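You operate a simulated robot arm through the tools that you are given. There is no shell and no other tool.

You run a simulated two-armed robot. Do the job below in one go: nothing can be reset, and whatever is moved stays where it is left.

## Task
Hold the teal box on the top of the long table steady with one hand and open the teal lid with the other.

It is judged by the outcome, as a careful person would: the job done as asked, and still so three seconds after it is handed in. It fails if anything else is knocked over, pushed out of place, dropped, spilled or broken. A push-on lid holds only when it is set on centred and level and pressed home; a screw cap is set on level and turned clockwise until tight.

## Robot
Two 6-joint arms with three-finger grippers on one trunk, on a base that moves. Base frame: it is fixed to the floor where the robot stands at the start and does not move with it; the origin is under the middle of the robot, x ahead of it, y to its left, z up. Units: m, rad, N and s.
The left shoulder is at the start at [0.02, 0.17, 1.55], the right one opposite. With the tool pointing down near the work surface each hand reaches from about 0.32 to 0.6 m from the robot's upright axis, wherever it stands, measured 20 degrees to its own side. Places, roughly: teal box [-1, 1.5, 1]; teal lid [-1, 1.6, 1]. Payload 2.2 kg a hand.
Tool frame (each hand has its own): the origin (TCP) lies between the finger pads and is the grasp point; the fingertips stand 0.025 m ahead of it; z points along the fingers, y is the line along which they close. The gripper opens to 0.104 m; its body begins 0.074 m behind the TCP.
Orientation is that of the tool frame in the base frame, as a unit quaternion [w, x, y, z]. With the fingers straight down and closing along the base's y, the tool's x points along the base's -x, its y along +y and its z along -z.

## Interface
- The arms move only by the tool nudge_tool. It takes "left_steps", "right_steps" or both (then of equal length, played together; a hand with none holds still); each is a list of rows, each a list of 2 entries, a list of its own where there are three numbers: the shift along the tool's x, y, z in m, then the turn, a rotation vector about the tool's x, y, z in rad. In form: [[[tx, ty, tz], [wx, wy, wz]], ...]. A call has 1 to 20 rows; each row is the pose to reach, as a shift and turn from the pose commanded when the call began, along the tool's axes at that moment. "left_fingers" and "right_fingers" are, for a hand that has rows, the gripper command, from -1 (fully open) to 1 (shut), values between in proportion, set as the call begins (left out, the last holds). Each row takes 0.2 s and may step no farther than 0.05 m and 0.15 rad from the row before; otherwise, or with a gripper value out of range, the whole call is refused. A pose out of reach is approached as far as the arm can. The call stops where the force on the tool passes 40 N (or 10 N more than at its start, if that is more) or the arm is blocked; 0.2 s more then pass. Each finger travels about 0.072 m/s and halts on what it meets, pressing with about 37 N; the grip force reading is that of the motor and also rises with nothing between the fingers. The clock runs only during rows and for 0.2 s after the last one: add rows that repeat a pose to give the fingers time. It gives the time, the measured TCP pose, the force on the tool (base axes), the opening and the grip force at its end, in the units of the frame above (readings bear some noise), with the torque about the TCP (base axes, N m) and any sound that the robot's microphone picked up.
- Cameras (640 x 400 px; columns grow to the right, rows downward): "scene" is now at [0.1549, 0.0115, 1.4343]; the picture's right is [0.14, -0.99, -0.00], its down [-0.65, -0.09, -0.75] and it looks along [0.75, 0.10, -0.66] (base axes); focal length 259 px, centre (320, 200). "left" rides on the left gripper at [0.082, -0.003, -0.104] in its tool frame; the picture's right is [0.04, 1.00, 0.00], its down [-0.75, 0.03, -0.66] and it looks along [-0.66, 0.03, 0.75] (tool axes); focal length 256 px, centre (320, 200). "right" rides on the right gripper at [0.082, 0.003, -0.104] in its tool frame; the picture's right is [-0.04, 1.00, 0.00], its down [-0.75, -0.03, -0.66] and it looks along [-0.66, -0.03, 0.75] (tool axes); focal length 256 px, centre (320, 200). There is no depth. A picture from a camera that has moved, and an enlarged one, comes with that camera's place and axes in the base frame and with its lens.
- get_image(camera): a new picture of that camera. No time passes.
- slide_trunk(by): moves the trunk up (or, below 0, down) by that many m; the arms and the scene camera ride with it, the base frame stays. It gives what a move gives, with no picture.
- base_move(legs): drives the robot by 1 to 6 legs, each [ahead, left, turn to the left] in m, m and rad, along the robot's own axes; the way and the turn of a leg run together, so that a leg with both is an arc; at most 1.5 m and 3.142 rad a leg. The arms and the cameras ride along, it lands a little off, and it stops where it bumps. It gives what a move gives.
- head_to(pan, tilt): turns the head with the scene camera to pan (to the left, within 1.047 rad either way) and tilt (down, from -0.506 to 1.204), counted from straight ahead of the robot (the tilt from the chest, where the trunk bows). It gives what a move gives.
- zoom(camera, box): a new picture of the part [left, top, right, bottom] of that camera's present view, enlarged. No time passes.
- hand_in(): hands the job in; it is judged then, once.

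Places have to be worked out from the pictures, the camera data and where the tool is seen. Open the grippers and draw the arms clear of the work before you hand the job in, unless the task says otherwise.

The tools are called after "Emit:" as name(argument=value, ...) on one line, values as JSON. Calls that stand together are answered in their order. nudge_tool: Moves the arms, as the interface text tells. Its arguments: {"type":"object","properties":{"left_steps":{"type":"array","items":{"type":"array"}},"left_fingers":{"type":"number"},"right_steps":{"type":"array","items":{"type":"array"}},"right_fingers":{"type":"number"}},"required":[]} The other tools are called the same way: slide_trunk (by) moves the trunk up or down; base_move (legs) drives the base; head_to (pan, tilt) turns the head that bears the scene camera; get_image (camera) takes a picture; zoom (camera, box) takes an enlarged picture of a part of a camera's view; hand_in () hands the job in.

At the start:

```text
clock: 0.0
left_tcp_pos: [0.5253, 0.2006, 1.1701]
left_tool_rot: [0.0, 0.0, 1.0, 0.0]
left_contact_force: [0.7, 0.3, -0.4]
left_torque: [-0.01, 0.0, -0.02]
left_opening: 0.1039
left_finger_force: 0.2
right_tcp_pos: [0.5017, -0.2139, 1.0656]
right_tool_rot: [0.0, 0.0, 1.0, 0.0]
right_contact_force: [-0.1, -0.1, 0.2]
right_torque: [0.02, 0.01, 0.01]
right_opening: 0.1038
right_finger_force: 0.1
trunk travel left (down, up): [-0.742, 0.0]
robot x, y, heading: [-0.0003, 0.0009, 0.005]
head pan, tilt (commanded): [0.138, 0.719]
```

scene: 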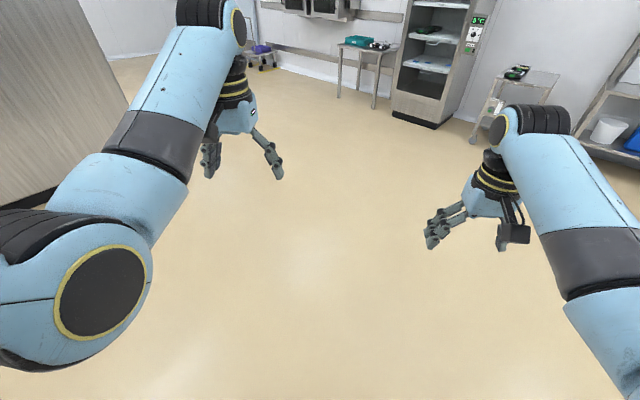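
right: 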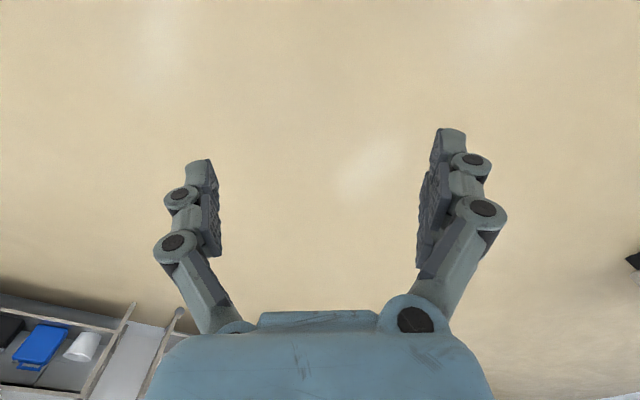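
left: 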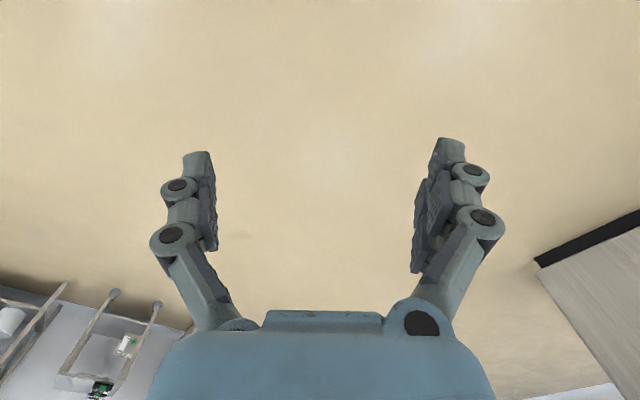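

I see the open floor ahead and a wooden panel to the left; the target lies behind-left of the robot. First I turn the head left to see what is there.

Emit:
head_to(pan=1.047, tilt=0.4)

Emit:
get_image(camera="scene")

```text
clock: 1.2
left_tcp_pos: [0.5251, 0.2013, 1.17]
left_tool_rot: [-0.001, 0.0, 1.0, 0.0]
left_contact_force: [0.3, -0.8, 0.2]
left_torque: [0.0, -0.02, -0.02]
left_opening: 0.104
left_finger_force: 0.0
right_tcp_pos: [0.5011, -0.214, 1.0656]
right_tool_rot: [0.001, 0.0, 1.0, 0.001]
right_contact_force: [0.3, 0.1, 0.8]
right_torque: [0.0, -0.02, 0.01]
right_opening: 0.1039
right_finger_force: 0.0
trunk travel left (down, up): [-0.742, 0.0]
robot x, y, heading: [0.0008, -0.0006, -0.0]
head pan, tilt (commanded): [1.047, 0.4]
```

```text
taken
camera scene: at [0.1179, 0.0802, 1.4628], right [0.87, -0.5, 0.0], down [-0.2, -0.34, -0.92], along [0.46, 0.8, -0.39], focal length 259 px, centre (320, 200)
```

scene: 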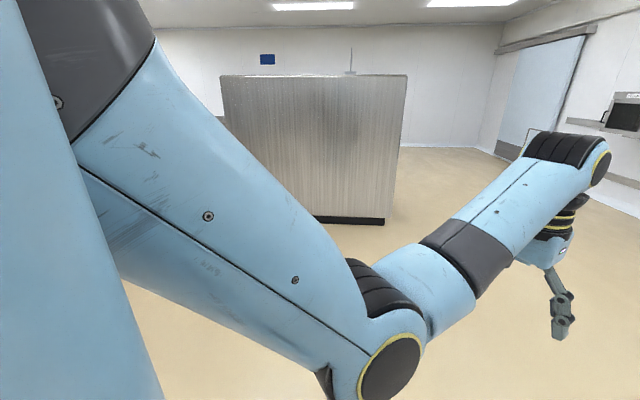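

The left side at close range is open floor, with a tall cabinet beyond 2 m. I turn the robot about 0.9 rad to the left and look farther round.

Emit:
base_move(legs=[[0, 0, 0.9]])

Emit:
get_image(camera="scene")

```text
clock: 3.9
left_tcp_pos: [0.1697, 0.5356, 1.1694]
left_tool_rot: [0.0, -0.435, 0.901, 0.0]
left_contact_force: [-0.7, 0.0, 0.5]
left_torque: [0.0, 0.02, 0.0]
left_opening: 0.1041
left_finger_force: 0.1
right_tcp_pos: [0.4794, 0.2594, 1.0651]
right_tool_rot: [0.001, -0.435, 0.901, 0.0]
right_contact_force: [0.3, -0.6, 0.5]
right_torque: [0.01, -0.01, 0.01]
right_opening: 0.1041
right_finger_force: 0.0
trunk travel left (down, up): [-0.742, 0.0]
robot x, y, heading: [0.004, -0.0017, 0.9]
head pan, tilt (commanded): [1.047, 0.4]
```

```text
taken
camera scene: at [0.0109, 0.1414, 1.4628], right [0.93, 0.37, 0.0], down [0.14, -0.36, -0.92], along [-0.34, 0.86, -0.39], focal length 259 px, centre (320, 200)
```

scene: 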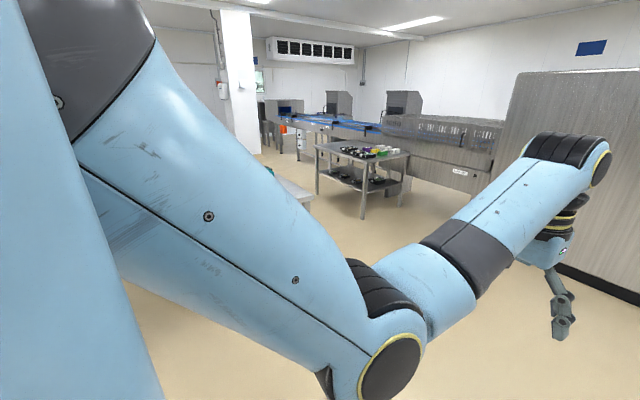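

A table edge is just visible behind the left arm, near the expected place. I turn a further 0.8 rad and look with the head pan at 0.4.

Emit:
base_move(legs=[[0, 0, 0.7]])

Emit:
head_to(pan=0.4, tilt=0.5)

Emit:
get_image(camera="scene")

```text
clock: 6.2
left_tcp_pos: [-0.2198, 0.5164, 1.1697]
left_tool_rot: [0.0, 0.721, -0.693, -0.001]
left_contact_force: [1.2, 0.3, 0.6]
left_torque: [0.05, 0.02, -0.02]
left_opening: 0.104
left_finger_force: 0.1
right_tcp_pos: [0.1941, 0.5087, 1.0659]
right_tool_rot: [0.0, 0.72, -0.694, 0.001]
right_contact_force: [0.1, 0.2, -0.9]
right_torque: [-0.02, 0.0, -0.02]
right_opening: 0.1041
right_finger_force: 0.0
trunk travel left (down, up): [-0.742, 0.0]
robot x, y, heading: [0.0037, -0.0002, 1.616]
head pan, tilt (commanded): [1.047, 0.4]
```

```text
clock: 7.2
left_tcp_pos: [-0.2211, 0.5166, 1.1707]
left_tool_rot: [0.001, 0.721, -0.693, -0.001]
left_contact_force: [-0.1, -0.9, 0.2]
left_torque: [-0.02, 0.0, -0.01]
left_opening: 0.104
left_finger_force: 0.1
right_tcp_pos: [0.1941, 0.5088, 1.0645]
right_tool_rot: [0.0, 0.721, -0.693, 0.0]
right_contact_force: [-0.7, -0.1, 1.1]
right_torque: [0.02, -0.01, -0.02]
right_opening: 0.104
right_finger_force: 0.2
trunk travel left (down, up): [-0.742, 0.0]
robot x, y, heading: [0.0022, 0.0, 1.609]
head pan, tilt (commanded): [0.4, 0.499]
```

```text
taken
camera scene: at [-0.0404, 0.1528, 1.4536], right [0.91, 0.42, 0.0], down [0.2, -0.43, -0.88], along [-0.37, 0.79, -0.48], focal length 259 px, centre (320, 200)
```

scene: 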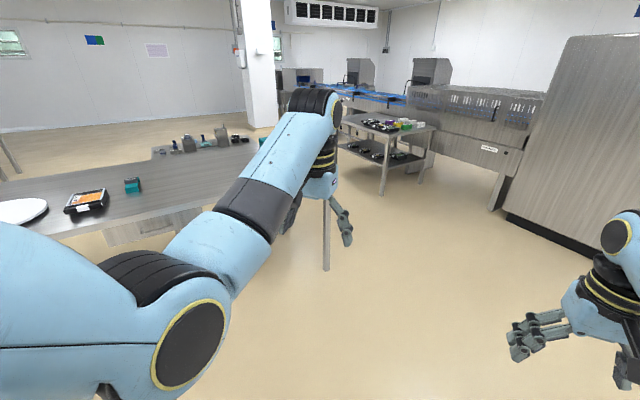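

The long table is at the left; a teal thing sits behind the left gripper near (265,140), which matches the given place. I turn on so that I face it between the arms.

Emit:
base_move(legs=[[0, 0, 0.55]])

Emit:
head_to(pan=0.0, tilt=0.5)

Emit:
get_image(camera="scene")

```text
clock: 9.2
left_tcp_pos: [-0.4583, 0.3253, 1.1697]
left_tool_rot: [0.0, 0.882, -0.472, -0.001]
left_contact_force: [0.3, 0.2, 0.1]
left_torque: [0.01, 0.03, 0.01]
left_opening: 0.1042
left_finger_force: 0.1
right_tcp_pos: [-0.1006, 0.5355, 1.0642]
right_tool_rot: [0.0, 0.881, -0.473, 0.0]
right_contact_force: [0.5, 0.0, -0.3]
right_torque: [-0.01, 0.01, -0.01]
right_opening: 0.104
right_finger_force: 0.0
trunk travel left (down, up): [-0.742, 0.0]
robot x, y, heading: [-0.004, 0.0011, 2.156]
head pan, tilt (commanded): [0.4, 0.499]
```

```text
clock: 10.1
left_tcp_pos: [-0.4564, 0.3255, 1.1701]
left_tool_rot: [-0.001, 0.881, -0.472, 0.0]
left_contact_force: [0.1, -0.3, 0.2]
left_torque: [0.02, 0.03, 0.01]
left_opening: 0.1039
left_finger_force: 0.1
right_tcp_pos: [-0.0996, 0.5361, 1.0659]
right_tool_rot: [-0.001, 0.882, -0.472, -0.001]
right_contact_force: [-0.5, -0.2, 0.1]
right_torque: [0.03, 0.0, -0.01]
right_opening: 0.1041
right_finger_force: 0.1
trunk travel left (down, up): [-0.742, 0.0]
robot x, y, heading: [0.0032, 0.0013, 2.157]
head pan, tilt (commanded): [0.0, 0.499]
```

```text
taken
camera scene: at [-0.0884, 0.1345, 1.4536], right [0.83, 0.55, 0.0], down [0.27, -0.4, -0.88], along [-0.49, 0.73, -0.48], focal length 259 px, centre (320, 200)
```

scene: 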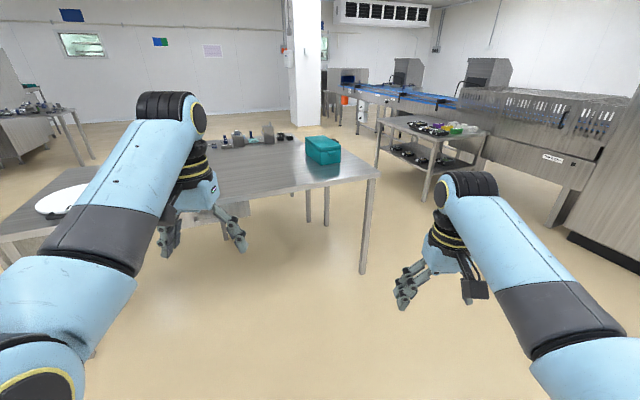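

The teal box is now visible near the right end of the long table. I zoom in on it to see its shape and lid.

Emit:
zoom(camera="scene", box=[200, 110, 400, 235])

Emit:
zoom(camera="scene", box=[296, 126, 352, 171])

```text
3.20 times, centred on (300, 172) of scene
camera zoom: at [-0.0884, 0.1345, 1.4536], right [0.83, 0.55, 0.0], down [0.27, -0.4, -0.88], along [-0.49, 0.73, -0.48], focal length 828 px, centre (384, 288)
```

zoom: 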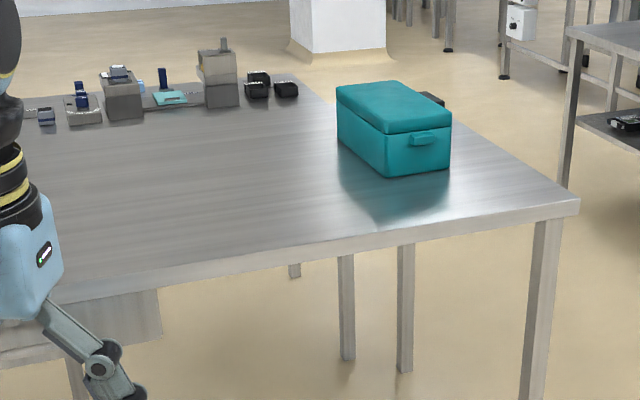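

```text
8.89 times, centred on (324, 148) of scene
camera zoom: at [-0.0884, 0.1345, 1.4536], right [0.83, 0.55, 0.0], down [0.27, -0.4, -0.88], along [-0.49, 0.73, -0.48], focal length 2301 px, centre (284, 658)
```

zoom: 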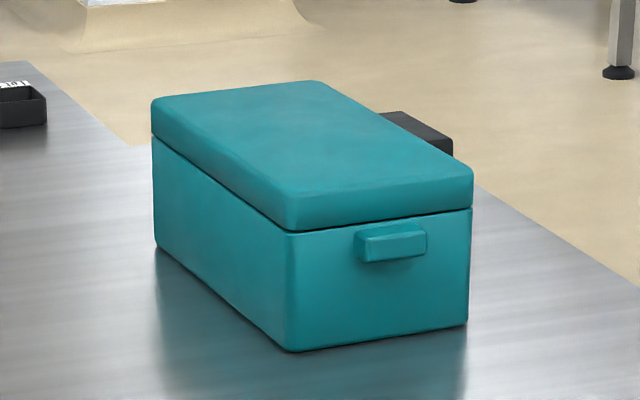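

From the zoom, with table height about 0.85 m, I judge the box about 0.14 × 0.26 × 0.12 m. It is centred near (-1.03, 1.57), and its short, tabbed face looks toward (0.85, -0.53), across the table's front edge. I turn to face the table squarely (heading about 2.55) and sidestep right to line up with the box, staying away from the table.

Emit:
base_move(legs=[[0, 0, 0.393], [0, -0.72, 0], [0.4, 0, 0]])

Emit:
get_image(camera="scene")

```text
clock: 17.3
left_tcp_pos: [-0.4683, 0.9618, 1.1701]
left_tool_rot: [0.0, 0.954, -0.299, 0.0]
left_contact_force: [-0.9, 0.8, -0.1]
left_torque: [0.02, 0.03, 0.03]
left_opening: 0.1041
left_finger_force: 0.0
right_tcp_pos: [-0.2128, 1.289, 1.0642]
right_tool_rot: [0.001, 0.955, -0.298, 0.001]
right_contact_force: [-0.2, -0.5, 0.0]
right_torque: [0.01, 0.01, -0.03]
right_opening: 0.1042
right_finger_force: 0.0
trunk travel left (down, up): [-0.742, 0.0]
robot x, y, heading: [0.08, 0.8272, 2.537]
head pan, tilt (commanded): [0.0, 0.499]
```

```text
taken
camera scene: at [-0.0542, 0.9192, 1.4536], right [0.57, 0.82, 0.0], down [0.39, -0.27, -0.88], along [-0.72, 0.5, -0.48], focal length 259 px, centre (320, 200)
```

scene: 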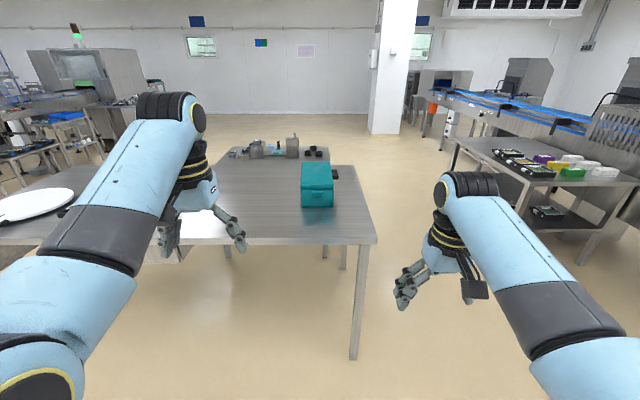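

I now face the table squarely and the box lies dead ahead. I zoom in on it to see the tab and the dark thing behind it.

Emit:
zoom(camera="scene", box=[284, 150, 364, 220])

Emit:
zoom(camera="scene", box=[210, 130, 390, 260])

```text
5.71 times, centred on (324, 185) of scene
camera zoom: at [-0.0542, 0.9192, 1.4536], right [0.57, 0.82, 0.0], down [0.39, -0.27, -0.88], along [-0.72, 0.5, -0.48], focal length 1479 px, centre (297, 286)
```

zoom: 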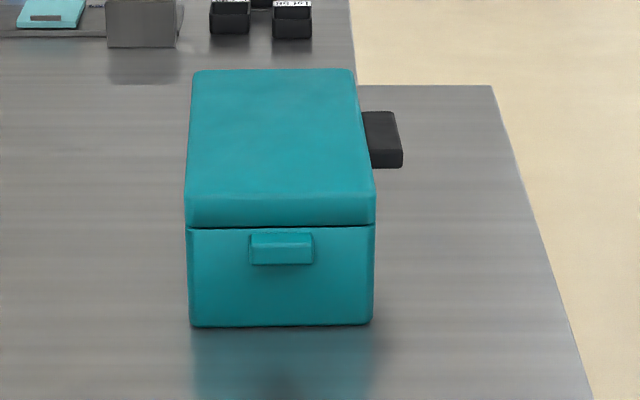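

```text
3.08 times, centred on (300, 195) of scene
camera zoom: at [-0.0542, 0.9192, 1.4536], right [0.57, 0.82, 0.0], down [0.39, -0.27, -0.88], along [-0.72, 0.5, -0.48], focal length 796 px, centre (382, 215)
```

zoom: 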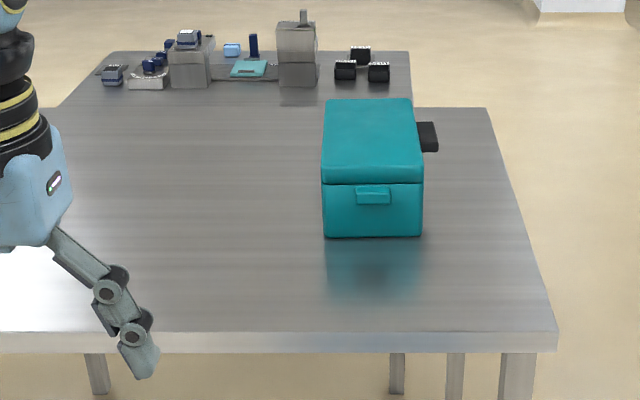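

Triangulating both views, the black ledge on the box's right long side sits at z≈0.955–0.967. So it belongs to the lid, as a lift ledge, with the hinge on the opposite long side; the teal tab on the front face is part of the body and can be held. I drive round to the table's right end to face the ledge.

Emit:
base_move(legs=[[0, -1.05, 0], [1.31, 0, 0], [0, 0, 1.571]])

Emit:
get_image(camera="scene")

```text
clock: 32.6
left_tcp_pos: [-0.5414, 1.8742, 1.1699]
left_tool_rot: [-0.001, 0.886, 0.463, -0.001]
left_contact_force: [0.0, -0.6, -1.0]
left_torque: [0.04, 0.0, 0.02]
left_opening: 0.1042
left_finger_force: 0.1
right_tcp_pos: [-0.8678, 2.1309, 1.0671]
right_tool_rot: [-0.001, 0.887, 0.462, 0.001]
right_contact_force: [0.0, 0.4, 0.3]
right_torque: [0.0, 0.03, -0.01]
right_opening: 0.1038
right_finger_force: 0.0
trunk travel left (down, up): [-0.742, 0.0]
robot x, y, heading: [-0.4043, 2.418, -2.184]
head pan, tilt (commanded): [0.0, 0.499]
```

```text
taken
camera scene: at [-0.4962, 2.2859, 1.4536], right [-0.82, 0.57, 0.0], down [0.27, 0.39, -0.88], along [-0.5, -0.72, -0.48], focal length 259 px, centre (320, 200)
```

scene: 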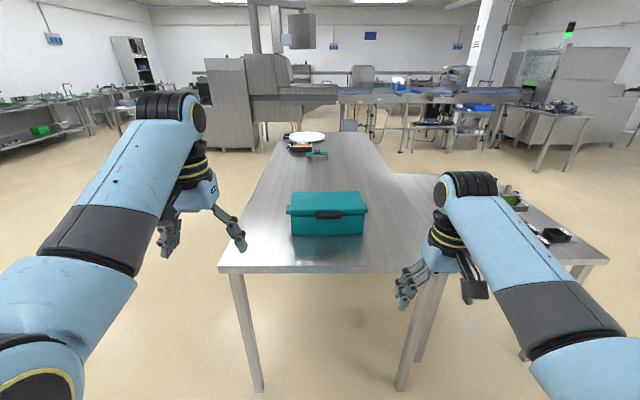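

Now I see the long side with the black ledge in the middle of the lid, and tabs on both short ends. I zoom in.

Emit:
zoom(camera="scene", box=[276, 180, 380, 245])

Emit:
zoom(camera="scene", box=[210, 120, 450, 270])

```text
6.15 times, centred on (328, 212) of scene
camera zoom: at [-0.4962, 2.2859, 1.4536], right [-0.82, 0.57, 0.0], down [0.27, 0.39, -0.88], along [-0.5, -0.72, -0.48], focal length 1593 px, centre (271, 123)
```

zoom: 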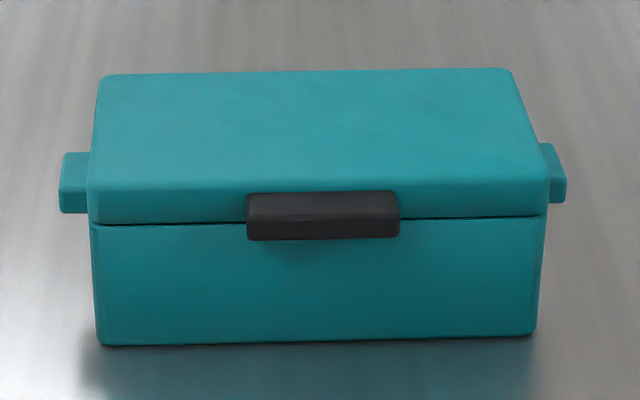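

```text
2.67 times, centred on (330, 195) of scene
camera zoom: at [-0.4962, 2.2859, 1.4536], right [-0.82, 0.57, 0.0], down [0.27, 0.39, -0.88], along [-0.5, -0.72, -0.48], focal length 690 px, centre (293, 213)
```

zoom: 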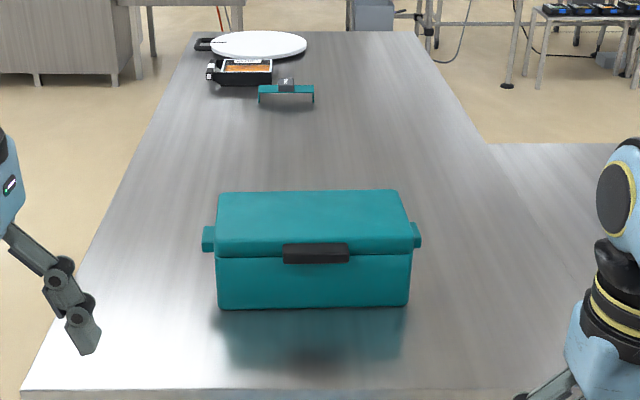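

The geometry is now clear: lid handle centre about (-0.98, 1.65, 0.955), 15 mm thick and 31 mm deep, facing me. A holding tab is on each end of the body; the left one is near (-0.905, 1.493, 0.927), 50 × 22 × 16 mm. I look at the fingers of each hand to see their spacing.

Emit:
get_image(camera="left")

Emit:
get_image(camera="right")

Emit:
zoom(camera="scene", box=[380, 160, 500, 310])

Emit:
zoom(camera="scene", box=[140, 150, 260, 260])

```text
taken
camera left: at [-0.4965, 1.9428, 1.2725], right [0.84, -0.54, 0.0], down [-0.41, -0.64, 0.66], along [-0.35, -0.55, -0.75], focal length 256 px, centre (320, 200)
```

left: 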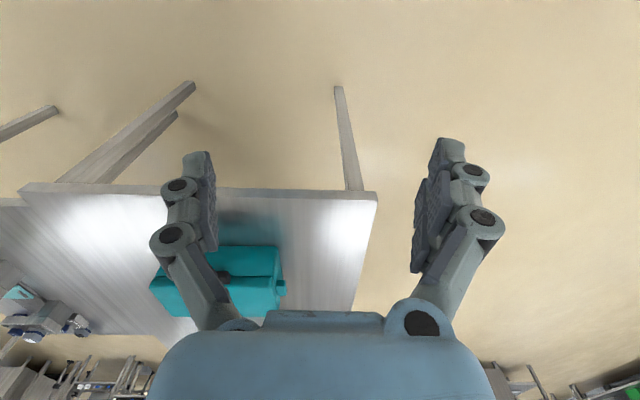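

```text
taken
camera right: at [-0.8187, 2.1947, 1.1692], right [0.8, -0.61, 0.0], down [-0.46, -0.6, 0.66], along [-0.4, -0.52, -0.76], focal length 256 px, centre (320, 200)
```

right: 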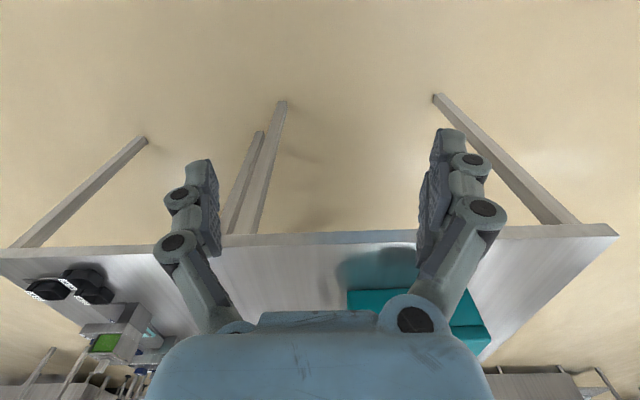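

```text
2.67 times, centred on (440, 235) of scene
camera zoom: at [-0.4962, 2.2859, 1.4536], right [-0.82, 0.57, 0.0], down [0.27, 0.39, -0.88], along [-0.5, -0.72, -0.48], focal length 690 px, centre (0, 107)
```

zoom: 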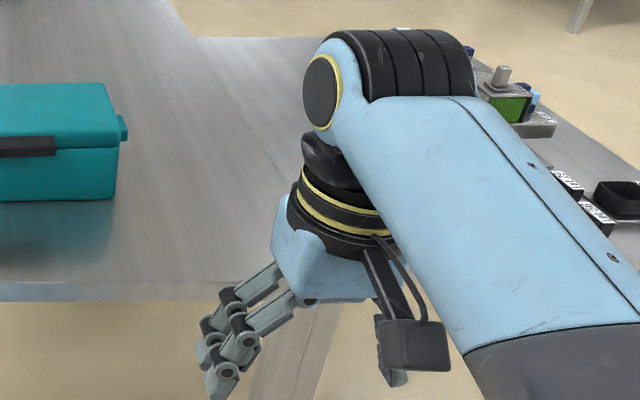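

```text
3.64 times, centred on (200, 205) of scene
camera zoom: at [-0.4962, 2.2859, 1.4536], right [-0.82, 0.57, 0.0], down [0.27, 0.39, -0.88], along [-0.5, -0.72, -0.48], focal length 941 px, centre (756, 182)
```

zoom: 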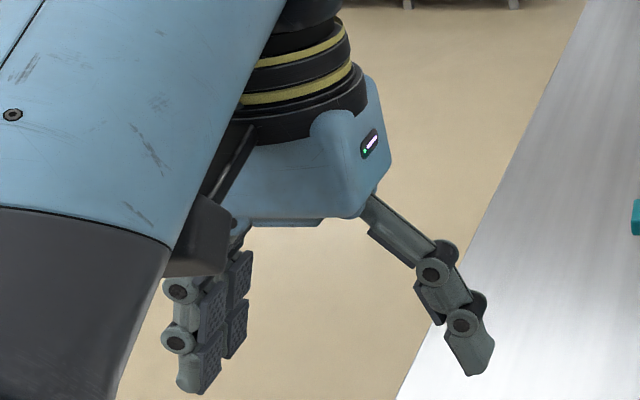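

The gripper has two adjacent fingers on one side and one opposite. Before driving closer I tilt the head down to see my own base and the clearance to the table.

Emit:
head_to(pan=0.0, tilt=1.204)

Emit:
get_image(camera="scene")

```text
clock: 33.6
left_tcp_pos: [-0.541, 1.8734, 1.1701]
left_tool_rot: [0.0, 0.887, 0.462, 0.0]
left_contact_force: [-0.7, 0.0, 0.4]
left_torque: [0.03, 0.0, 0.0]
left_opening: 0.1042
left_finger_force: 0.0
right_tcp_pos: [-0.8675, 2.1292, 1.0659]
right_tool_rot: [0.0, 0.887, 0.462, 0.0]
right_contact_force: [-0.8, 0.1, 0.2]
right_torque: [-0.02, -0.01, -0.01]
right_opening: 0.1041
right_finger_force: 0.0
trunk travel left (down, up): [-0.742, 0.0]
robot x, y, heading: [-0.4081, 2.416, -2.179]
head pan, tilt (commanded): [0.0, 1.201]
```

```text
taken
camera scene: at [-0.4761, 2.3146, 1.4], right [-0.82, 0.57, 0.0], down [0.53, 0.76, -0.36], along [-0.21, -0.3, -0.93], focal length 259 px, centre (320, 200)
```

scene: 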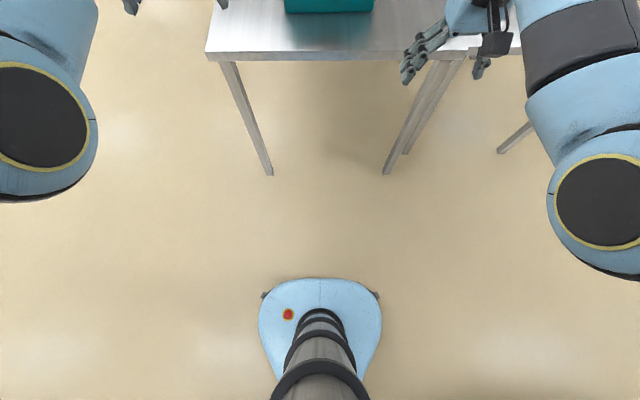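

The base is small and low (front about 0.2 m ahead of the axis, slim column), so there is room to stand near the table end. First I test in free air whether the hands can take the wanted poses. The right hand should point ahead horizontally, closing vertically, to pinch the lid handle; the left should point right and down, closing fore-and-aft, to hold the left tab.

Emit:
nudge_tool(right_steps=[[[0, 0, 0.0044], [0.0806, -0.0806, -0.0806]], [[0, 0, 0.0088], [0.1612, -0.1612, -0.1612]], [[0, 0, 0.0132], [0.2418, -0.2418, -0.2418]], [[0, 0, 0.0176], [0.3224, -0.3224, -0.3224]], [[0, 0, 0.022], [0.403, -0.403, -0.403]], [[0, 0, 0.0264], [0.4836, -0.4836, -0.4836]], [[0, 0, 0.0308], [0.5642, -0.5642, -0.5642]], [[0, 0, 0.0352], [0.6448, -0.6448, -0.6448]], [[0, 0, 0.0396], [0.7254, -0.7254, -0.7254]], [[0, 0, 0.044], [0.806, -0.806, -0.806]], [[0, 0, 0.0484], [0.8866, -0.8866, -0.8866]], [[0, 0, 0.0528], [0.9672, -0.9672, -0.9672]], [[0, 0, 0.0572], [1.0478, -1.0478, -1.0478]], [[0, 0, 0.0616], [1.1284, -1.1284, -1.1284]], [[0, 0, 0.066], [1.209, -1.209, -1.209]]], left_steps=[[[0, 0, 0.008], [0.0544, 0.0544, -0.0942]], [[0, 0, 0.016], [0.1088, 0.1088, -0.1884]], [[0, 0, 0.024], [0.1632, 0.1632, -0.2826]], [[0, 0, 0.032], [0.2176, 0.2176, -0.3768]], [[0, 0, 0.04], [0.272, 0.272, -0.471]], [[0, 0, 0.048], [0.3264, 0.3264, -0.5652]], [[0, 0, 0.056], [0.3808, 0.3808, -0.6594]], [[0, 0, 0.064], [0.4352, 0.4352, -0.7536]], [[0, 0, 0.072], [0.4896, 0.4896, -0.8478]], [[0, 0, 0.08], [0.544, 0.544, -0.942]], [[0, 0, 0.088], [0.5984, 0.5984, -1.0362]], [[0, 0, 0.096], [0.6528, 0.6528, -1.1304]], [[0, 0, 0.104], [0.7072, 0.7072, -1.2246]], [[0, 0, 0.112], [0.7616, 0.7616, -1.3188]], [[0, 0, 0.12], [0.816, 0.816, -1.413]]])

Emit:
get_image(camera="scene")

```text
clock: 36.9
left_tcp_pos: [-0.5395, 1.8733, 1.05]
left_tool_rot: [-0.478, 0.258, 0.826, 0.15]
left_contact_force: [0.4, 0.8, -0.2]
left_torque: [0.01, 0.0, 0.02]
left_opening: 0.104
left_finger_force: 0.1
right_tcp_pos: [-0.8706, 2.1286, 1.0151]
right_tool_rot: [-0.211, 0.285, 0.685, -0.636]
right_contact_force: [-0.4, -0.2, 0.7]
right_torque: [0.0, 0.0, -0.02]
right_opening: 0.1039
right_finger_force: 0.1
right hand out of reach, approached as far as the arm can: row 14, 15
trunk travel left (down, up): [-0.742, 0.0]
robot x, y, heading: [-0.4033, 2.4163, -2.181]
head pan, tilt (commanded): [0.0, 1.201]
```

```text
taken
camera scene: at [-0.4756, 2.3146, 1.4], right [-0.82, 0.57, 0.0], down [0.53, 0.76, -0.36], along [-0.21, -0.3, -0.93], focal length 259 px, centre (320, 200)
```

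scene: 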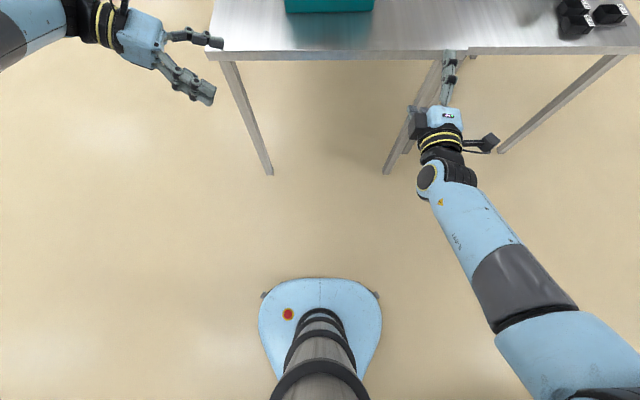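

The left pose was reached; the right came within about 0.1–0.15 rad of horizontal before its limit at that spot. I try the right hand at the place where it would actually start, nearer to the body and lower, with the same orientation.

Emit:
nudge_tool(right_steps=[[[-0.0246, 0.007, -0.0196], [0, 0, 0]], [[-0.0492, 0.014, -0.0392], [0, 0, 0]], [[-0.0738, 0.021, -0.0588], [0, 0, 0]], [[-0.0984, 0.028, -0.0784], [0, 0, 0]], [[-0.123, 0.035, -0.098], [0, 0, 0]]])

Emit:
get_image(camera="scene")

```text
clock: 38.0
left_tcp_pos: [-0.5403, 1.8731, 1.0497]
left_tool_rot: [-0.476, 0.26, 0.827, 0.15]
left_contact_force: [0.2, -0.1, 0.0]
left_torque: [-0.01, -0.02, 0.0]
left_opening: 0.1038
left_finger_force: 0.0
right_tcp_pos: [-0.8193, 2.1448, 0.9891]
right_tool_rot: [-0.279, 0.243, 0.701, -0.611]
right_contact_force: [-0.5, 0.1, 0.4]
right_torque: [0.05, 0.02, 0.02]
right_opening: 0.1039
right_finger_force: 0.1
right hand out of reach, approached as far as the arm can: row 2, 3, 4, 5
trunk travel left (down, up): [-0.742, 0.0]
robot x, y, heading: [-0.4042, 2.4161, -2.182]
head pan, tilt (commanded): [0.0, 1.201]
stopped in row 5 (right hand): the arm was blocked; the commanded pose is now the measured one
```

```text
taken
camera scene: at [-0.4764, 2.3149, 1.3999], right [-0.82, 0.57, 0.0], down [0.53, 0.76, -0.36], along [-0.21, -0.3, -0.93], focal length 259 px, centre (320, 200)
```

scene: 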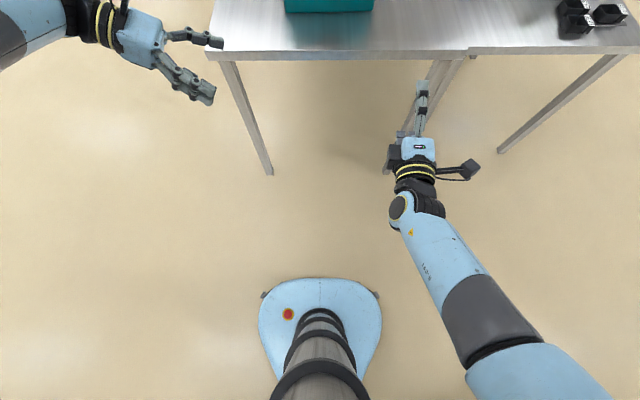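

The forward-pointing, rolled pose is against the right wrist's limits, so I drop that idea. Instead the right hand will keep the natural downward pose, closing left–right, and grip the handle by its two ends (87 mm against the 104 mm opening). That lets the lid pivot in the fingers. I turn the right hand back and raise it.

Emit:
nudge_tool(right_steps=[[[-0.0025, -0.0079, -0.0034], [-0.0909, 0.068, 0.0842]], [[-0.005, -0.0157, -0.0069], [-0.1818, 0.1359, 0.1684]], [[-0.0075, -0.0236, -0.0103], [-0.2728, 0.2039, 0.2526]], [[-0.01, -0.0314, -0.0137], [-0.3637, 0.2718, 0.3368]], [[-0.0125, -0.0393, -0.0171], [-0.4546, 0.3398, 0.421]], [[-0.015, -0.0471, -0.0206], [-0.5455, 0.4077, 0.5052]], [[-0.0175, -0.055, -0.024], [-0.6365, 0.4757, 0.5894]], [[-0.02, -0.0629, -0.0274], [-0.7274, 0.5437, 0.6735]], [[-0.0225, -0.0707, -0.0309], [-0.8183, 0.6116, 0.7577]], [[-0.025, -0.0786, -0.0343], [-0.9092, 0.6796, 0.8419]], [[-0.0275, -0.0864, -0.0377], [-1.0001, 0.7475, 0.9261]], [[-0.03, -0.0943, -0.0411], [-1.0911, 0.8155, 1.0103]], [[-0.0325, -0.1021, -0.0446], [-1.182, 0.8834, 1.0945]], [[-0.035, -0.11, -0.048], [-1.2729, 0.9514, 1.1787]]])

Emit:
get_image(camera="scene")

```text
clock: 38.9
left_tcp_pos: [-0.5407, 1.8728, 1.0499]
left_tool_rot: [-0.477, 0.259, 0.826, 0.15]
left_contact_force: [1.4, 0.5, -0.3]
left_torque: [-0.03, 0.01, 0.0]
left_opening: 0.1042
left_finger_force: 0.1
right_tcp_pos: [-0.87, 2.1773, 1.0179]
right_tool_rot: [-0.291, 0.37, 0.716, -0.516]
right_contact_force: [1.0, 0.5, -0.7]
right_torque: [-0.01, -0.01, 0.0]
right_opening: 0.104
right_finger_force: 0.0
trunk travel left (down, up): [-0.742, 0.0]
robot x, y, heading: [-0.3983, 2.4127, -2.182]
head pan, tilt (commanded): [0.0, 1.201]
stopped in row 4 (right hand): the arm was blocked; the commanded pose is now the measured one
```

```text
taken
camera scene: at [-0.4761, 2.3148, 1.3999], right [-0.82, 0.57, 0.0], down [0.53, 0.76, -0.36], along [-0.21, -0.3, -0.93], focal length 259 px, centre (320, 200)
```

scene: 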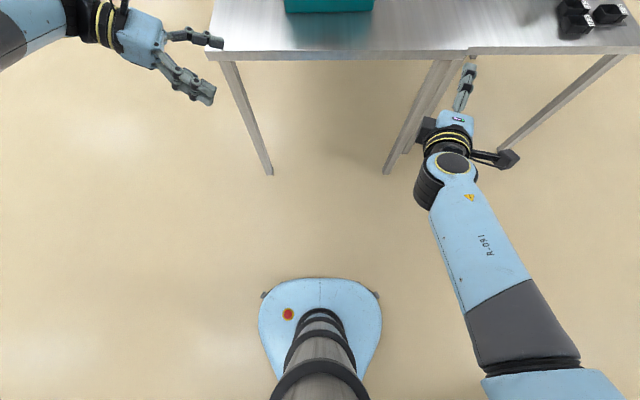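

The right arm stopped part-way, probably passing a wrist singularity quickly. I continue the same turn back to pointing down with smaller steps and no shift.

Emit:
nudge_tool(right_steps=[[[0, 0, 0], [-0.0567, 0.0353, 0.0508]], [[0, 0, 0], [-0.1134, 0.0706, 0.1016]], [[0, 0, 0], [-0.1701, 0.1058, 0.1523]], [[0, 0, 0], [-0.2269, 0.1411, 0.2031]], [[0, 0, 0], [-0.2836, 0.1764, 0.2539]], [[0, 0, 0], [-0.3403, 0.2117, 0.3047]], [[0, 0, 0], [-0.397, 0.247, 0.3555]], [[0, 0, 0], [-0.4537, 0.2822, 0.4062]], [[0, 0, 0], [-0.5104, 0.3175, 0.457]], [[0, 0, 0], [-0.5672, 0.3528, 0.5078]], [[0, 0, 0], [-0.6239, 0.3881, 0.5586]], [[0, 0, 0], [-0.6806, 0.4234, 0.6094]], [[0, 0, 0], [-0.7373, 0.4586, 0.6601]], [[0, 0, 0], [-0.794, 0.4939, 0.7109]], [[0, 0, 0], [-0.8507, 0.5292, 0.7617]], [[0, 0, 0], [-0.9074, 0.5645, 0.8125]], [[0, 0, 0], [-0.9642, 0.5998, 0.8633]], [[0, 0, 0], [-1.0209, 0.635, 0.914]], [[0, 0, 0], [-1.0776, 0.6703, 0.9648]], [[0, 0, 0], [-1.1343, 0.7056, 1.0156]]])

Emit:
get_image(camera="scene")

```text
clock: 43.1
left_tcp_pos: [-0.5407, 1.874, 1.0501]
left_tool_rot: [-0.477, 0.26, 0.826, 0.15]
left_contact_force: [-0.1, -0.1, -0.6]
left_torque: [-0.02, 0.0, -0.02]
left_opening: 0.104
left_finger_force: 0.0
right_tcp_pos: [-0.8694, 2.1786, 1.0165]
right_tool_rot: [0.003, 0.877, 0.48, 0.0]
right_contact_force: [-0.7, 0.2, 0.3]
right_torque: [-0.04, -0.02, -0.03]
right_opening: 0.1041
right_finger_force: 0.0
trunk travel left (down, up): [-0.742, 0.0]
robot x, y, heading: [-0.4045, 2.419, -2.182]
head pan, tilt (commanded): [0.0, 1.201]
```

```text
taken
camera scene: at [-0.4766, 2.3148, 1.3999], right [-0.82, 0.57, 0.0], down [0.53, 0.76, -0.36], along [-0.21, -0.3, -0.93], focal length 259 px, centre (320, 200)
```

scene: 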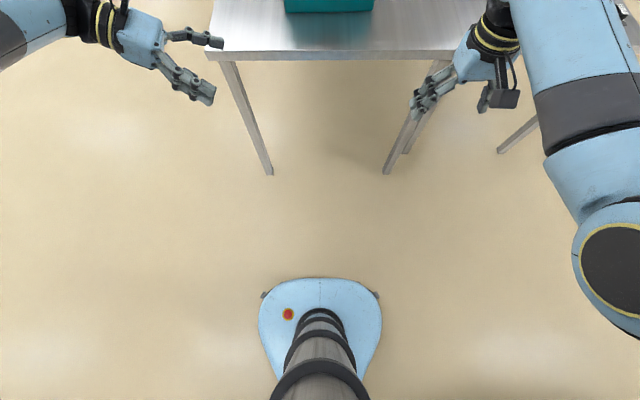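

The right hand points straight down again, lined up with the box. I now raise it and bring it in front of my chest, to where the handle will be after driving in, and pitch it forward to test that reach.

Emit:
nudge_tool(right_steps=[[[0.005, 0.0317, -0.0167], [0, 0, 0]], [[0.01, 0.0633, -0.0333], [0, 0, 0]], [[0.015, 0.095, -0.05], [0, 0, 0]], [[0.02, 0.1267, -0.0667], [0, 0, 0]], [[0.025, 0.1583, -0.0833], [0, 0, 0]], [[0.03, 0.19, -0.1], [0, 0, 0]], [[0.03, 0.19, -0.1], [0, -0.1, 0]], [[0.03, 0.19, -0.1], [0, -0.2, 0]], [[0.03, 0.19, -0.1], [0, -0.3, 0]], [[0.03, 0.19, -0.1], [0, -0.4, 0]], [[0.03, 0.19, -0.1], [0, -0.5, 0]]])

Emit:
get_image(camera="scene")

```text
clock: 44.1
left_tcp_pos: [-0.5408, 1.8737, 1.049]
left_tool_rot: [-0.477, 0.259, 0.826, 0.15]
left_contact_force: [0.0, -0.8, -0.2]
left_torque: [-0.01, -0.02, -0.02]
left_opening: 0.1042
left_finger_force: 0.0
right_tcp_pos: [-0.8412, 2.1782, 1.0797]
right_tool_rot: [-0.082, 0.884, 0.457, -0.049]
right_contact_force: [0.5, -0.2, -0.3]
right_torque: [-0.03, 0.02, 0.0]
right_opening: 0.1042
right_finger_force: 0.0
right hand out of reach, approached as far as the arm can: row 5
trunk travel left (down, up): [-0.742, 0.0]
robot x, y, heading: [-0.4064, 2.4218, -2.178]
head pan, tilt (commanded): [0.0, 1.201]
stopped in row 5 (right hand): the arm was blocked; the commanded pose is now the measured one
```

```text
taken
camera scene: at [-0.4757, 2.3148, 1.4], right [-0.82, 0.57, 0.0], down [0.53, 0.76, -0.36], along [-0.21, -0.3, -0.93], focal length 259 px, centre (320, 200)
```

scene: 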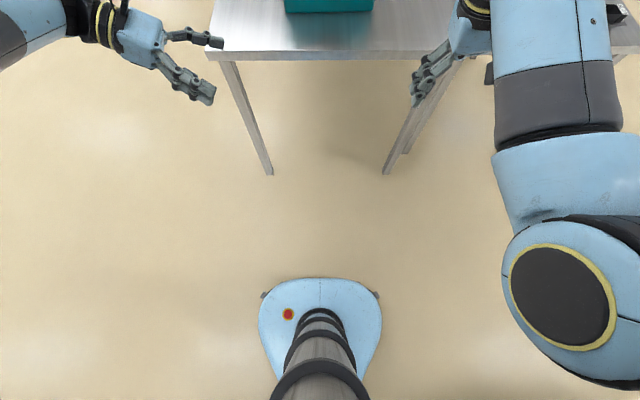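

The right hand cannot come in toward the middle at that height, as the elbow is too folded. I retry lower, about z=0.99, moving left step by step to learn the real limits.

Emit:
nudge_tool(right_steps=[[[0, 0.0057, 0.0294], [-0.064, 0.002, -0.016]], [[0, 0.0114, 0.0588], [-0.127, 0.005, -0.031]], [[0, 0.0171, 0.0882], [-0.191, 0.007, -0.047]], [[0, 0.0465, 0.0825], [-0.191, 0.007, -0.047]], [[0, 0.0759, 0.0768], [-0.191, 0.007, -0.047]], [[0, 0.1053, 0.0711], [-0.191, 0.007, -0.047]], [[0, 0.1347, 0.0654], [-0.191, 0.007, -0.047]], [[0, 0.1641, 0.0597], [-0.191, 0.007, -0.047]]])

Emit:
head_to(pan=-0.5, tilt=0.8)

Emit:
get_image(camera="scene")

```text
clock: 45.9
left_tcp_pos: [-0.5405, 1.8729, 1.0494]
left_tool_rot: [-0.477, 0.259, 0.826, 0.149]
left_contact_force: [0.9, -0.9, -0.4]
left_torque: [-0.03, -0.01, 0.0]
left_opening: 0.1041
left_finger_force: 0.0
right_tcp_pos: [-0.8201, 2.1674, 0.9651]
right_tool_rot: [-0.078, 0.885, 0.458, -0.029]
right_contact_force: [-0.1, 0.1, -0.5]
right_torque: [0.0, 0.0, 0.02]
right_opening: 0.1041
right_finger_force: 0.0
trunk travel left (down, up): [-0.742, 0.0]
robot x, y, heading: [-0.4067, 2.4181, -2.179]
head pan, tilt (commanded): [0.0, 1.201]
stopped in row 8 (right hand): the arm was blocked; the commanded pose is now the measured one
```

```text
clock: 46.9
left_tcp_pos: [-0.5403, 1.8739, 1.048]
left_tool_rot: [-0.476, 0.26, 0.827, 0.149]
left_contact_force: [0.6, 0.1, -0.5]
left_torque: [-0.02, 0.0, 0.0]
left_opening: 0.104
left_finger_force: 0.1
right_tcp_pos: [-0.8186, 2.1672, 0.9646]
right_tool_rot: [-0.078, 0.885, 0.459, -0.028]
right_contact_force: [-0.6, -0.1, 0.6]
right_torque: [0.05, -0.03, -0.01]
right_opening: 0.104
right_finger_force: 0.0
trunk travel left (down, up): [-0.742, 0.0]
robot x, y, heading: [-0.4029, 2.4199, -2.185]
head pan, tilt (commanded): [-0.499, 0.799]
```

```text
taken
camera scene: at [-0.5163, 2.3246, 1.4276], right [-0.45, 0.9, 0.0], down [0.64, 0.32, -0.7], along [-0.62, -0.31, -0.72], focal length 259 px, centre (320, 200)
```

scene: 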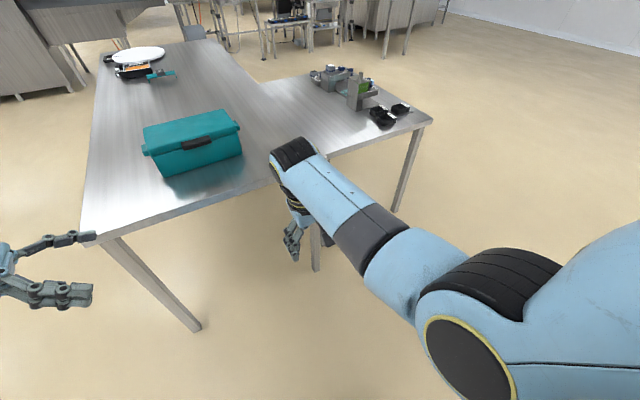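

The right hand stalled around 0.21 m to the right, with its wrist skewed. I bring it back to a clean downward pose at about 0.5 m ahead and 0.2 m right to re-measure.

Emit:
nudge_tool(right_steps=[[[-0.0126, 0.0026, -0.0014], [-0.033, -0.005, -0.009]], [[-0.0252, 0.0052, -0.0028], [-0.066, -0.01, -0.018]], [[-0.0378, 0.0078, -0.0042], [-0.099, -0.014, -0.028]], [[-0.0504, 0.0104, -0.0056], [-0.132, -0.019, -0.037]], [[-0.063, 0.013, -0.007], [-0.165, -0.024, -0.046]], [[-0.063, 0.013, -0.007], [-0.165, -0.024, -0.046]]])

```text
clock: 48.3
left_tcp_pos: [-0.5405, 1.8731, 1.0506]
left_tool_rot: [-0.477, 0.259, 0.827, 0.149]
left_contact_force: [-0.2, -0.1, -0.8]
left_torque: [0.02, 0.02, -0.02]
left_opening: 0.1042
left_finger_force: 0.1
right_tcp_pos: [-0.843, 2.1084, 0.9668]
right_tool_rot: [0.001, 0.877, 0.48, 0.001]
right_contact_force: [0.2, -0.2, 0.0]
right_torque: [0.0, 0.02, -0.02]
right_opening: 0.1041
right_finger_force: 0.1
trunk travel left (down, up): [-0.742, 0.0]
robot x, y, heading: [-0.4047, 2.4205, -2.18]
head pan, tilt (commanded): [-0.499, 0.799]
```

The right hand tracks well here (0.50 ahead, 0.20 right, z 0.967). I step left slowly to find how far it can go.

Emit:
nudge_tool(right_steps=[[[0, 0.01, 0], [0, 0, 0]], [[0, 0.02, 0], [0, 0, 0]], [[0, 0.03, 0], [0, 0, 0]], [[0, 0.04, 0], [0, 0, 0]], [[0, 0.05, 0], [0, 0, 0]], [[0, 0.06, 0], [0, 0, 0]], [[0, 0.07, 0], [0, 0, 0]], [[0, 0.08, 0], [0, 0, 0]]])

Emit:
get_image(camera="scene")

```text
clock: 50.1
left_tcp_pos: [-0.5406, 1.8739, 1.0487]
left_tool_rot: [-0.477, 0.259, 0.827, 0.149]
left_contact_force: [0.3, 0.6, 0.7]
left_torque: [0.04, 0.01, 0.0]
left_opening: 0.104
left_finger_force: 0.1
right_tcp_pos: [-0.7912, 2.0742, 0.9648]
right_tool_rot: [-0.009, 0.88, 0.475, -0.003]
right_contact_force: [-0.1, 0.6, -0.2]
right_torque: [0.0, 0.01, 0.02]
right_opening: 0.1039
right_finger_force: 0.1
trunk travel left (down, up): [-0.742, 0.0]
robot x, y, heading: [-0.4046, 2.4169, -2.179]
head pan, tilt (commanded): [-0.499, 0.799]
```

```text
taken
camera scene: at [-0.5164, 2.3247, 1.4277], right [-0.44, 0.9, 0.0], down [0.64, 0.32, -0.7], along [-0.62, -0.31, -0.72], focal length 259 px, centre (320, 200)
```

scene: 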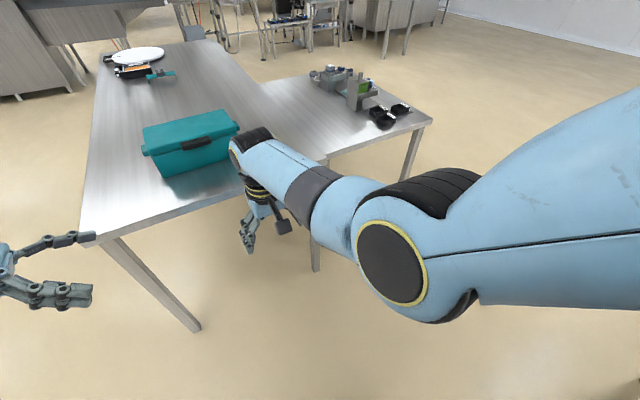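

It follows but lags, so the shoulder has to swing a lot for little sideways motion. I let it settle and go on slowly to the left.

Emit:
nudge_tool(right_steps=[[[0, 0, 0], [0, 0, 0]], [[0, 0, 0], [0, 0, 0]], [[0, 0, 0], [0, 0, 0]], [[0, 0, 0], [0, 0, 0]], [[0, 0.005, 0], [0, 0, 0]], [[0, 0.01, 0], [0, 0, 0]], [[0, 0.015, 0], [0, 0, 0]], [[0, 0.02, 0], [0, 0, 0]], [[0, 0.025, 0], [0, 0, 0]], [[0, 0.03, 0], [0, 0, 0]], [[0, 0.035, 0], [0, 0, 0]], [[0, 0.04, 0], [0, 0, 0]], [[0, 0.04, 0], [0, 0, 0]], [[0, 0.04, 0], [0, 0, 0]]])

Emit:
get_image(camera="scene")

```text
clock: 53.3
left_tcp_pos: [-0.541, 1.8736, 1.0499]
left_tool_rot: [-0.477, 0.259, 0.826, 0.15]
left_contact_force: [0.5, -0.6, 1.2]
left_torque: [0.0, 0.0, 0.0]
left_opening: 0.1041
left_finger_force: 0.1
right_tcp_pos: [-0.7939, 2.0698, 0.9593]
right_tool_rot: [-0.028, 0.885, 0.464, -0.015]
right_contact_force: [0.9, -0.6, -0.9]
right_torque: [0.02, -0.02, -0.02]
right_opening: 0.1041
right_finger_force: 0.0
trunk travel left (down, up): [-0.742, 0.0]
robot x, y, heading: [-0.4069, 2.4196, -2.18]
head pan, tilt (commanded): [-0.499, 0.799]
stopped in row 14 (right hand): the arm was blocked; the commanded pose is now the measured one
```

```text
taken
camera scene: at [-0.5165, 2.3247, 1.4277], right [-0.44, 0.9, 0.0], down [0.64, 0.32, -0.7], along [-0.62, -0.31, -0.72], focal length 259 px, centre (320, 200)
```

scene: 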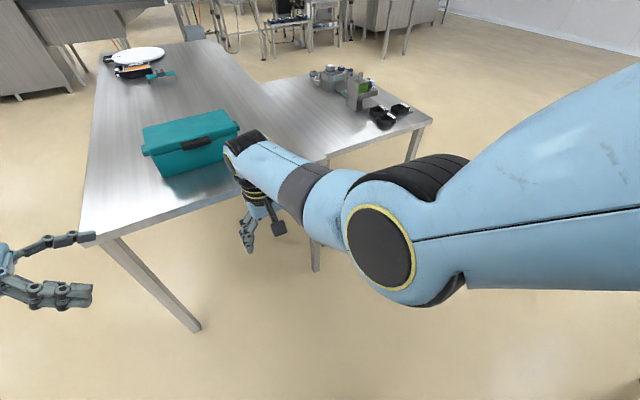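

The limit for the right hand is about 0.14 m right of the middle at 0.5 m ahead, roughly 16° to its side. So I must stand farther left, with the handle about 0.17–0.18 m to my right and the left tab near my middle. I test the right hand at that relative place: 0.445 ahead, 0.18 right, z 1.04.

Emit:
nudge_tool(right_steps=[[[0.005, -0.01, -0.005], [-0.016, 0, -0.009]], [[0.01, -0.02, -0.01], [-0.032, 0, -0.018]], [[0.018, -0.03, -0.02], [-0.048, 0, -0.027]], [[0.026, -0.04, -0.03], [-0.064, 0, -0.036]], [[0.034, -0.04, -0.04], [-0.064, 0, -0.036]], [[0.042, -0.04, -0.05], [-0.064, 0, -0.036]], [[0.05, -0.04, -0.06], [-0.064, 0, -0.036]], [[0.058, -0.04, -0.07], [-0.064, 0, -0.036]], [[0.058, -0.04, -0.081], [-0.064, 0, -0.036]], [[0.058, -0.04, -0.081], [-0.064, 0, -0.036]]])

```text
clock: 55.7
left_tcp_pos: [-0.5403, 1.8733, 1.0499]
left_tool_rot: [-0.477, 0.26, 0.826, 0.15]
left_contact_force: [-0.5, 0.1, -1.0]
left_torque: [-0.02, 0.0, -0.04]
left_opening: 0.1038
left_finger_force: 0.0
right_tcp_pos: [-0.8169, 2.1504, 1.0426]
right_tool_rot: [-0.019, 0.88, 0.474, -0.014]
right_contact_force: [0.3, 0.5, 0.5]
right_torque: [0.0, 0.01, -0.03]
right_opening: 0.1042
right_finger_force: 0.1
trunk travel left (down, up): [-0.742, 0.0]
robot x, y, heading: [-0.4086, 2.4164, -2.185]
head pan, tilt (commanded): [-0.499, 0.799]
stopped in row 10 (right hand): the arm was blocked; the commanded pose is now the measured one
```

The right hand's inner limit at 0.45 ahead is about 0.20 m right, so I should stand a bit farther back, with the handle about 0.52 m ahead and 0.18 m right. I rehearse the whole opening arc here in free air: down to the grip pose, then the quarter circle up and forward with growing forward pitch.

Emit:
nudge_tool(right_steps=[[[-0.0117, 0.0038, 0.0146], [-0.008, 0.001, -0.002]], [[-0.0233, 0.0075, 0.0292], [-0.016, 0.002, -0.004]], [[-0.035, 0.0113, 0.0438], [-0.024, 0.003, -0.007]], [[-0.0467, 0.015, 0.0584], [-0.031, 0.004, -0.009]], [[-0.0583, 0.0188, 0.073], [-0.039, 0.005, -0.011]], [[-0.07, 0.0225, 0.0876], [-0.047, 0.006, -0.013]], [[-0.0722, 0.0225, 0.0645], [-0.047, -0.069, -0.013]], [[-0.0785, 0.0225, 0.0419], [-0.047, -0.144, -0.013]], [[-0.0875, 0.0225, 0.0205], [-0.047, -0.219, -0.013]], [[-0.099, 0.0225, 0.0003], [-0.047, -0.294, -0.013]], [[-0.1137, 0.0225, -0.0181], [-0.047, -0.369, -0.013]], [[-0.1303, 0.0225, -0.0345], [-0.047, -0.444, -0.013]], [[-0.1489, 0.0225, -0.0485], [-0.047, -0.519, -0.013]], [[-0.169, 0.0225, -0.0604], [-0.047, -0.594, -0.013]], [[-0.1909, 0.0225, -0.0689], [-0.047, -0.669, -0.013]], [[-0.2135, 0.0225, -0.0747], [-0.047, -0.744, -0.013]], [[-0.2367, 0.0225, -0.0776], [-0.047, -0.819, -0.013]], [[-0.26, 0.0225, -0.0774], [-0.047, -0.894, -0.013]], [[-0.26, 0.0225, -0.0774], [-0.047, -0.894, -0.013]]])

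Emit:
get_image(camera="scene")

```text
clock: 59.7
left_tcp_pos: [-0.5408, 1.874, 1.0505]
left_tool_rot: [-0.477, 0.26, 0.826, 0.15]
left_contact_force: [0.3, 0.6, 0.1]
left_torque: [-0.02, 0.04, -0.01]
left_opening: 0.104
left_finger_force: 0.1
right_tcp_pos: [-0.9374, 1.9187, 1.1201]
right_tool_rot: [0.209, 0.785, 0.441, -0.381]
right_contact_force: [-0.8, 0.2, -0.7]
right_torque: [0.01, -0.01, -0.02]
right_opening: 0.104
right_finger_force: 0.0
trunk travel left (down, up): [-0.742, 0.0]
robot x, y, heading: [-0.4027, 2.4175, -2.177]
head pan, tilt (commanded): [-0.499, 0.799]
```

```text
taken
camera scene: at [-0.5161, 2.3251, 1.4277], right [-0.44, 0.9, 0.0], down [0.64, 0.32, -0.7], along [-0.62, -0.31, -0.72], focal length 259 px, centre (320, 200)
```

scene: 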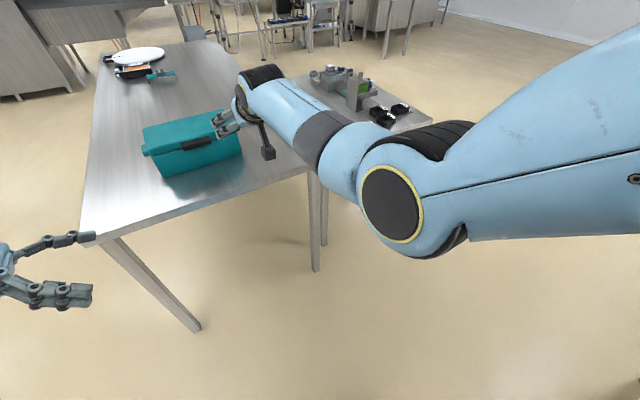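

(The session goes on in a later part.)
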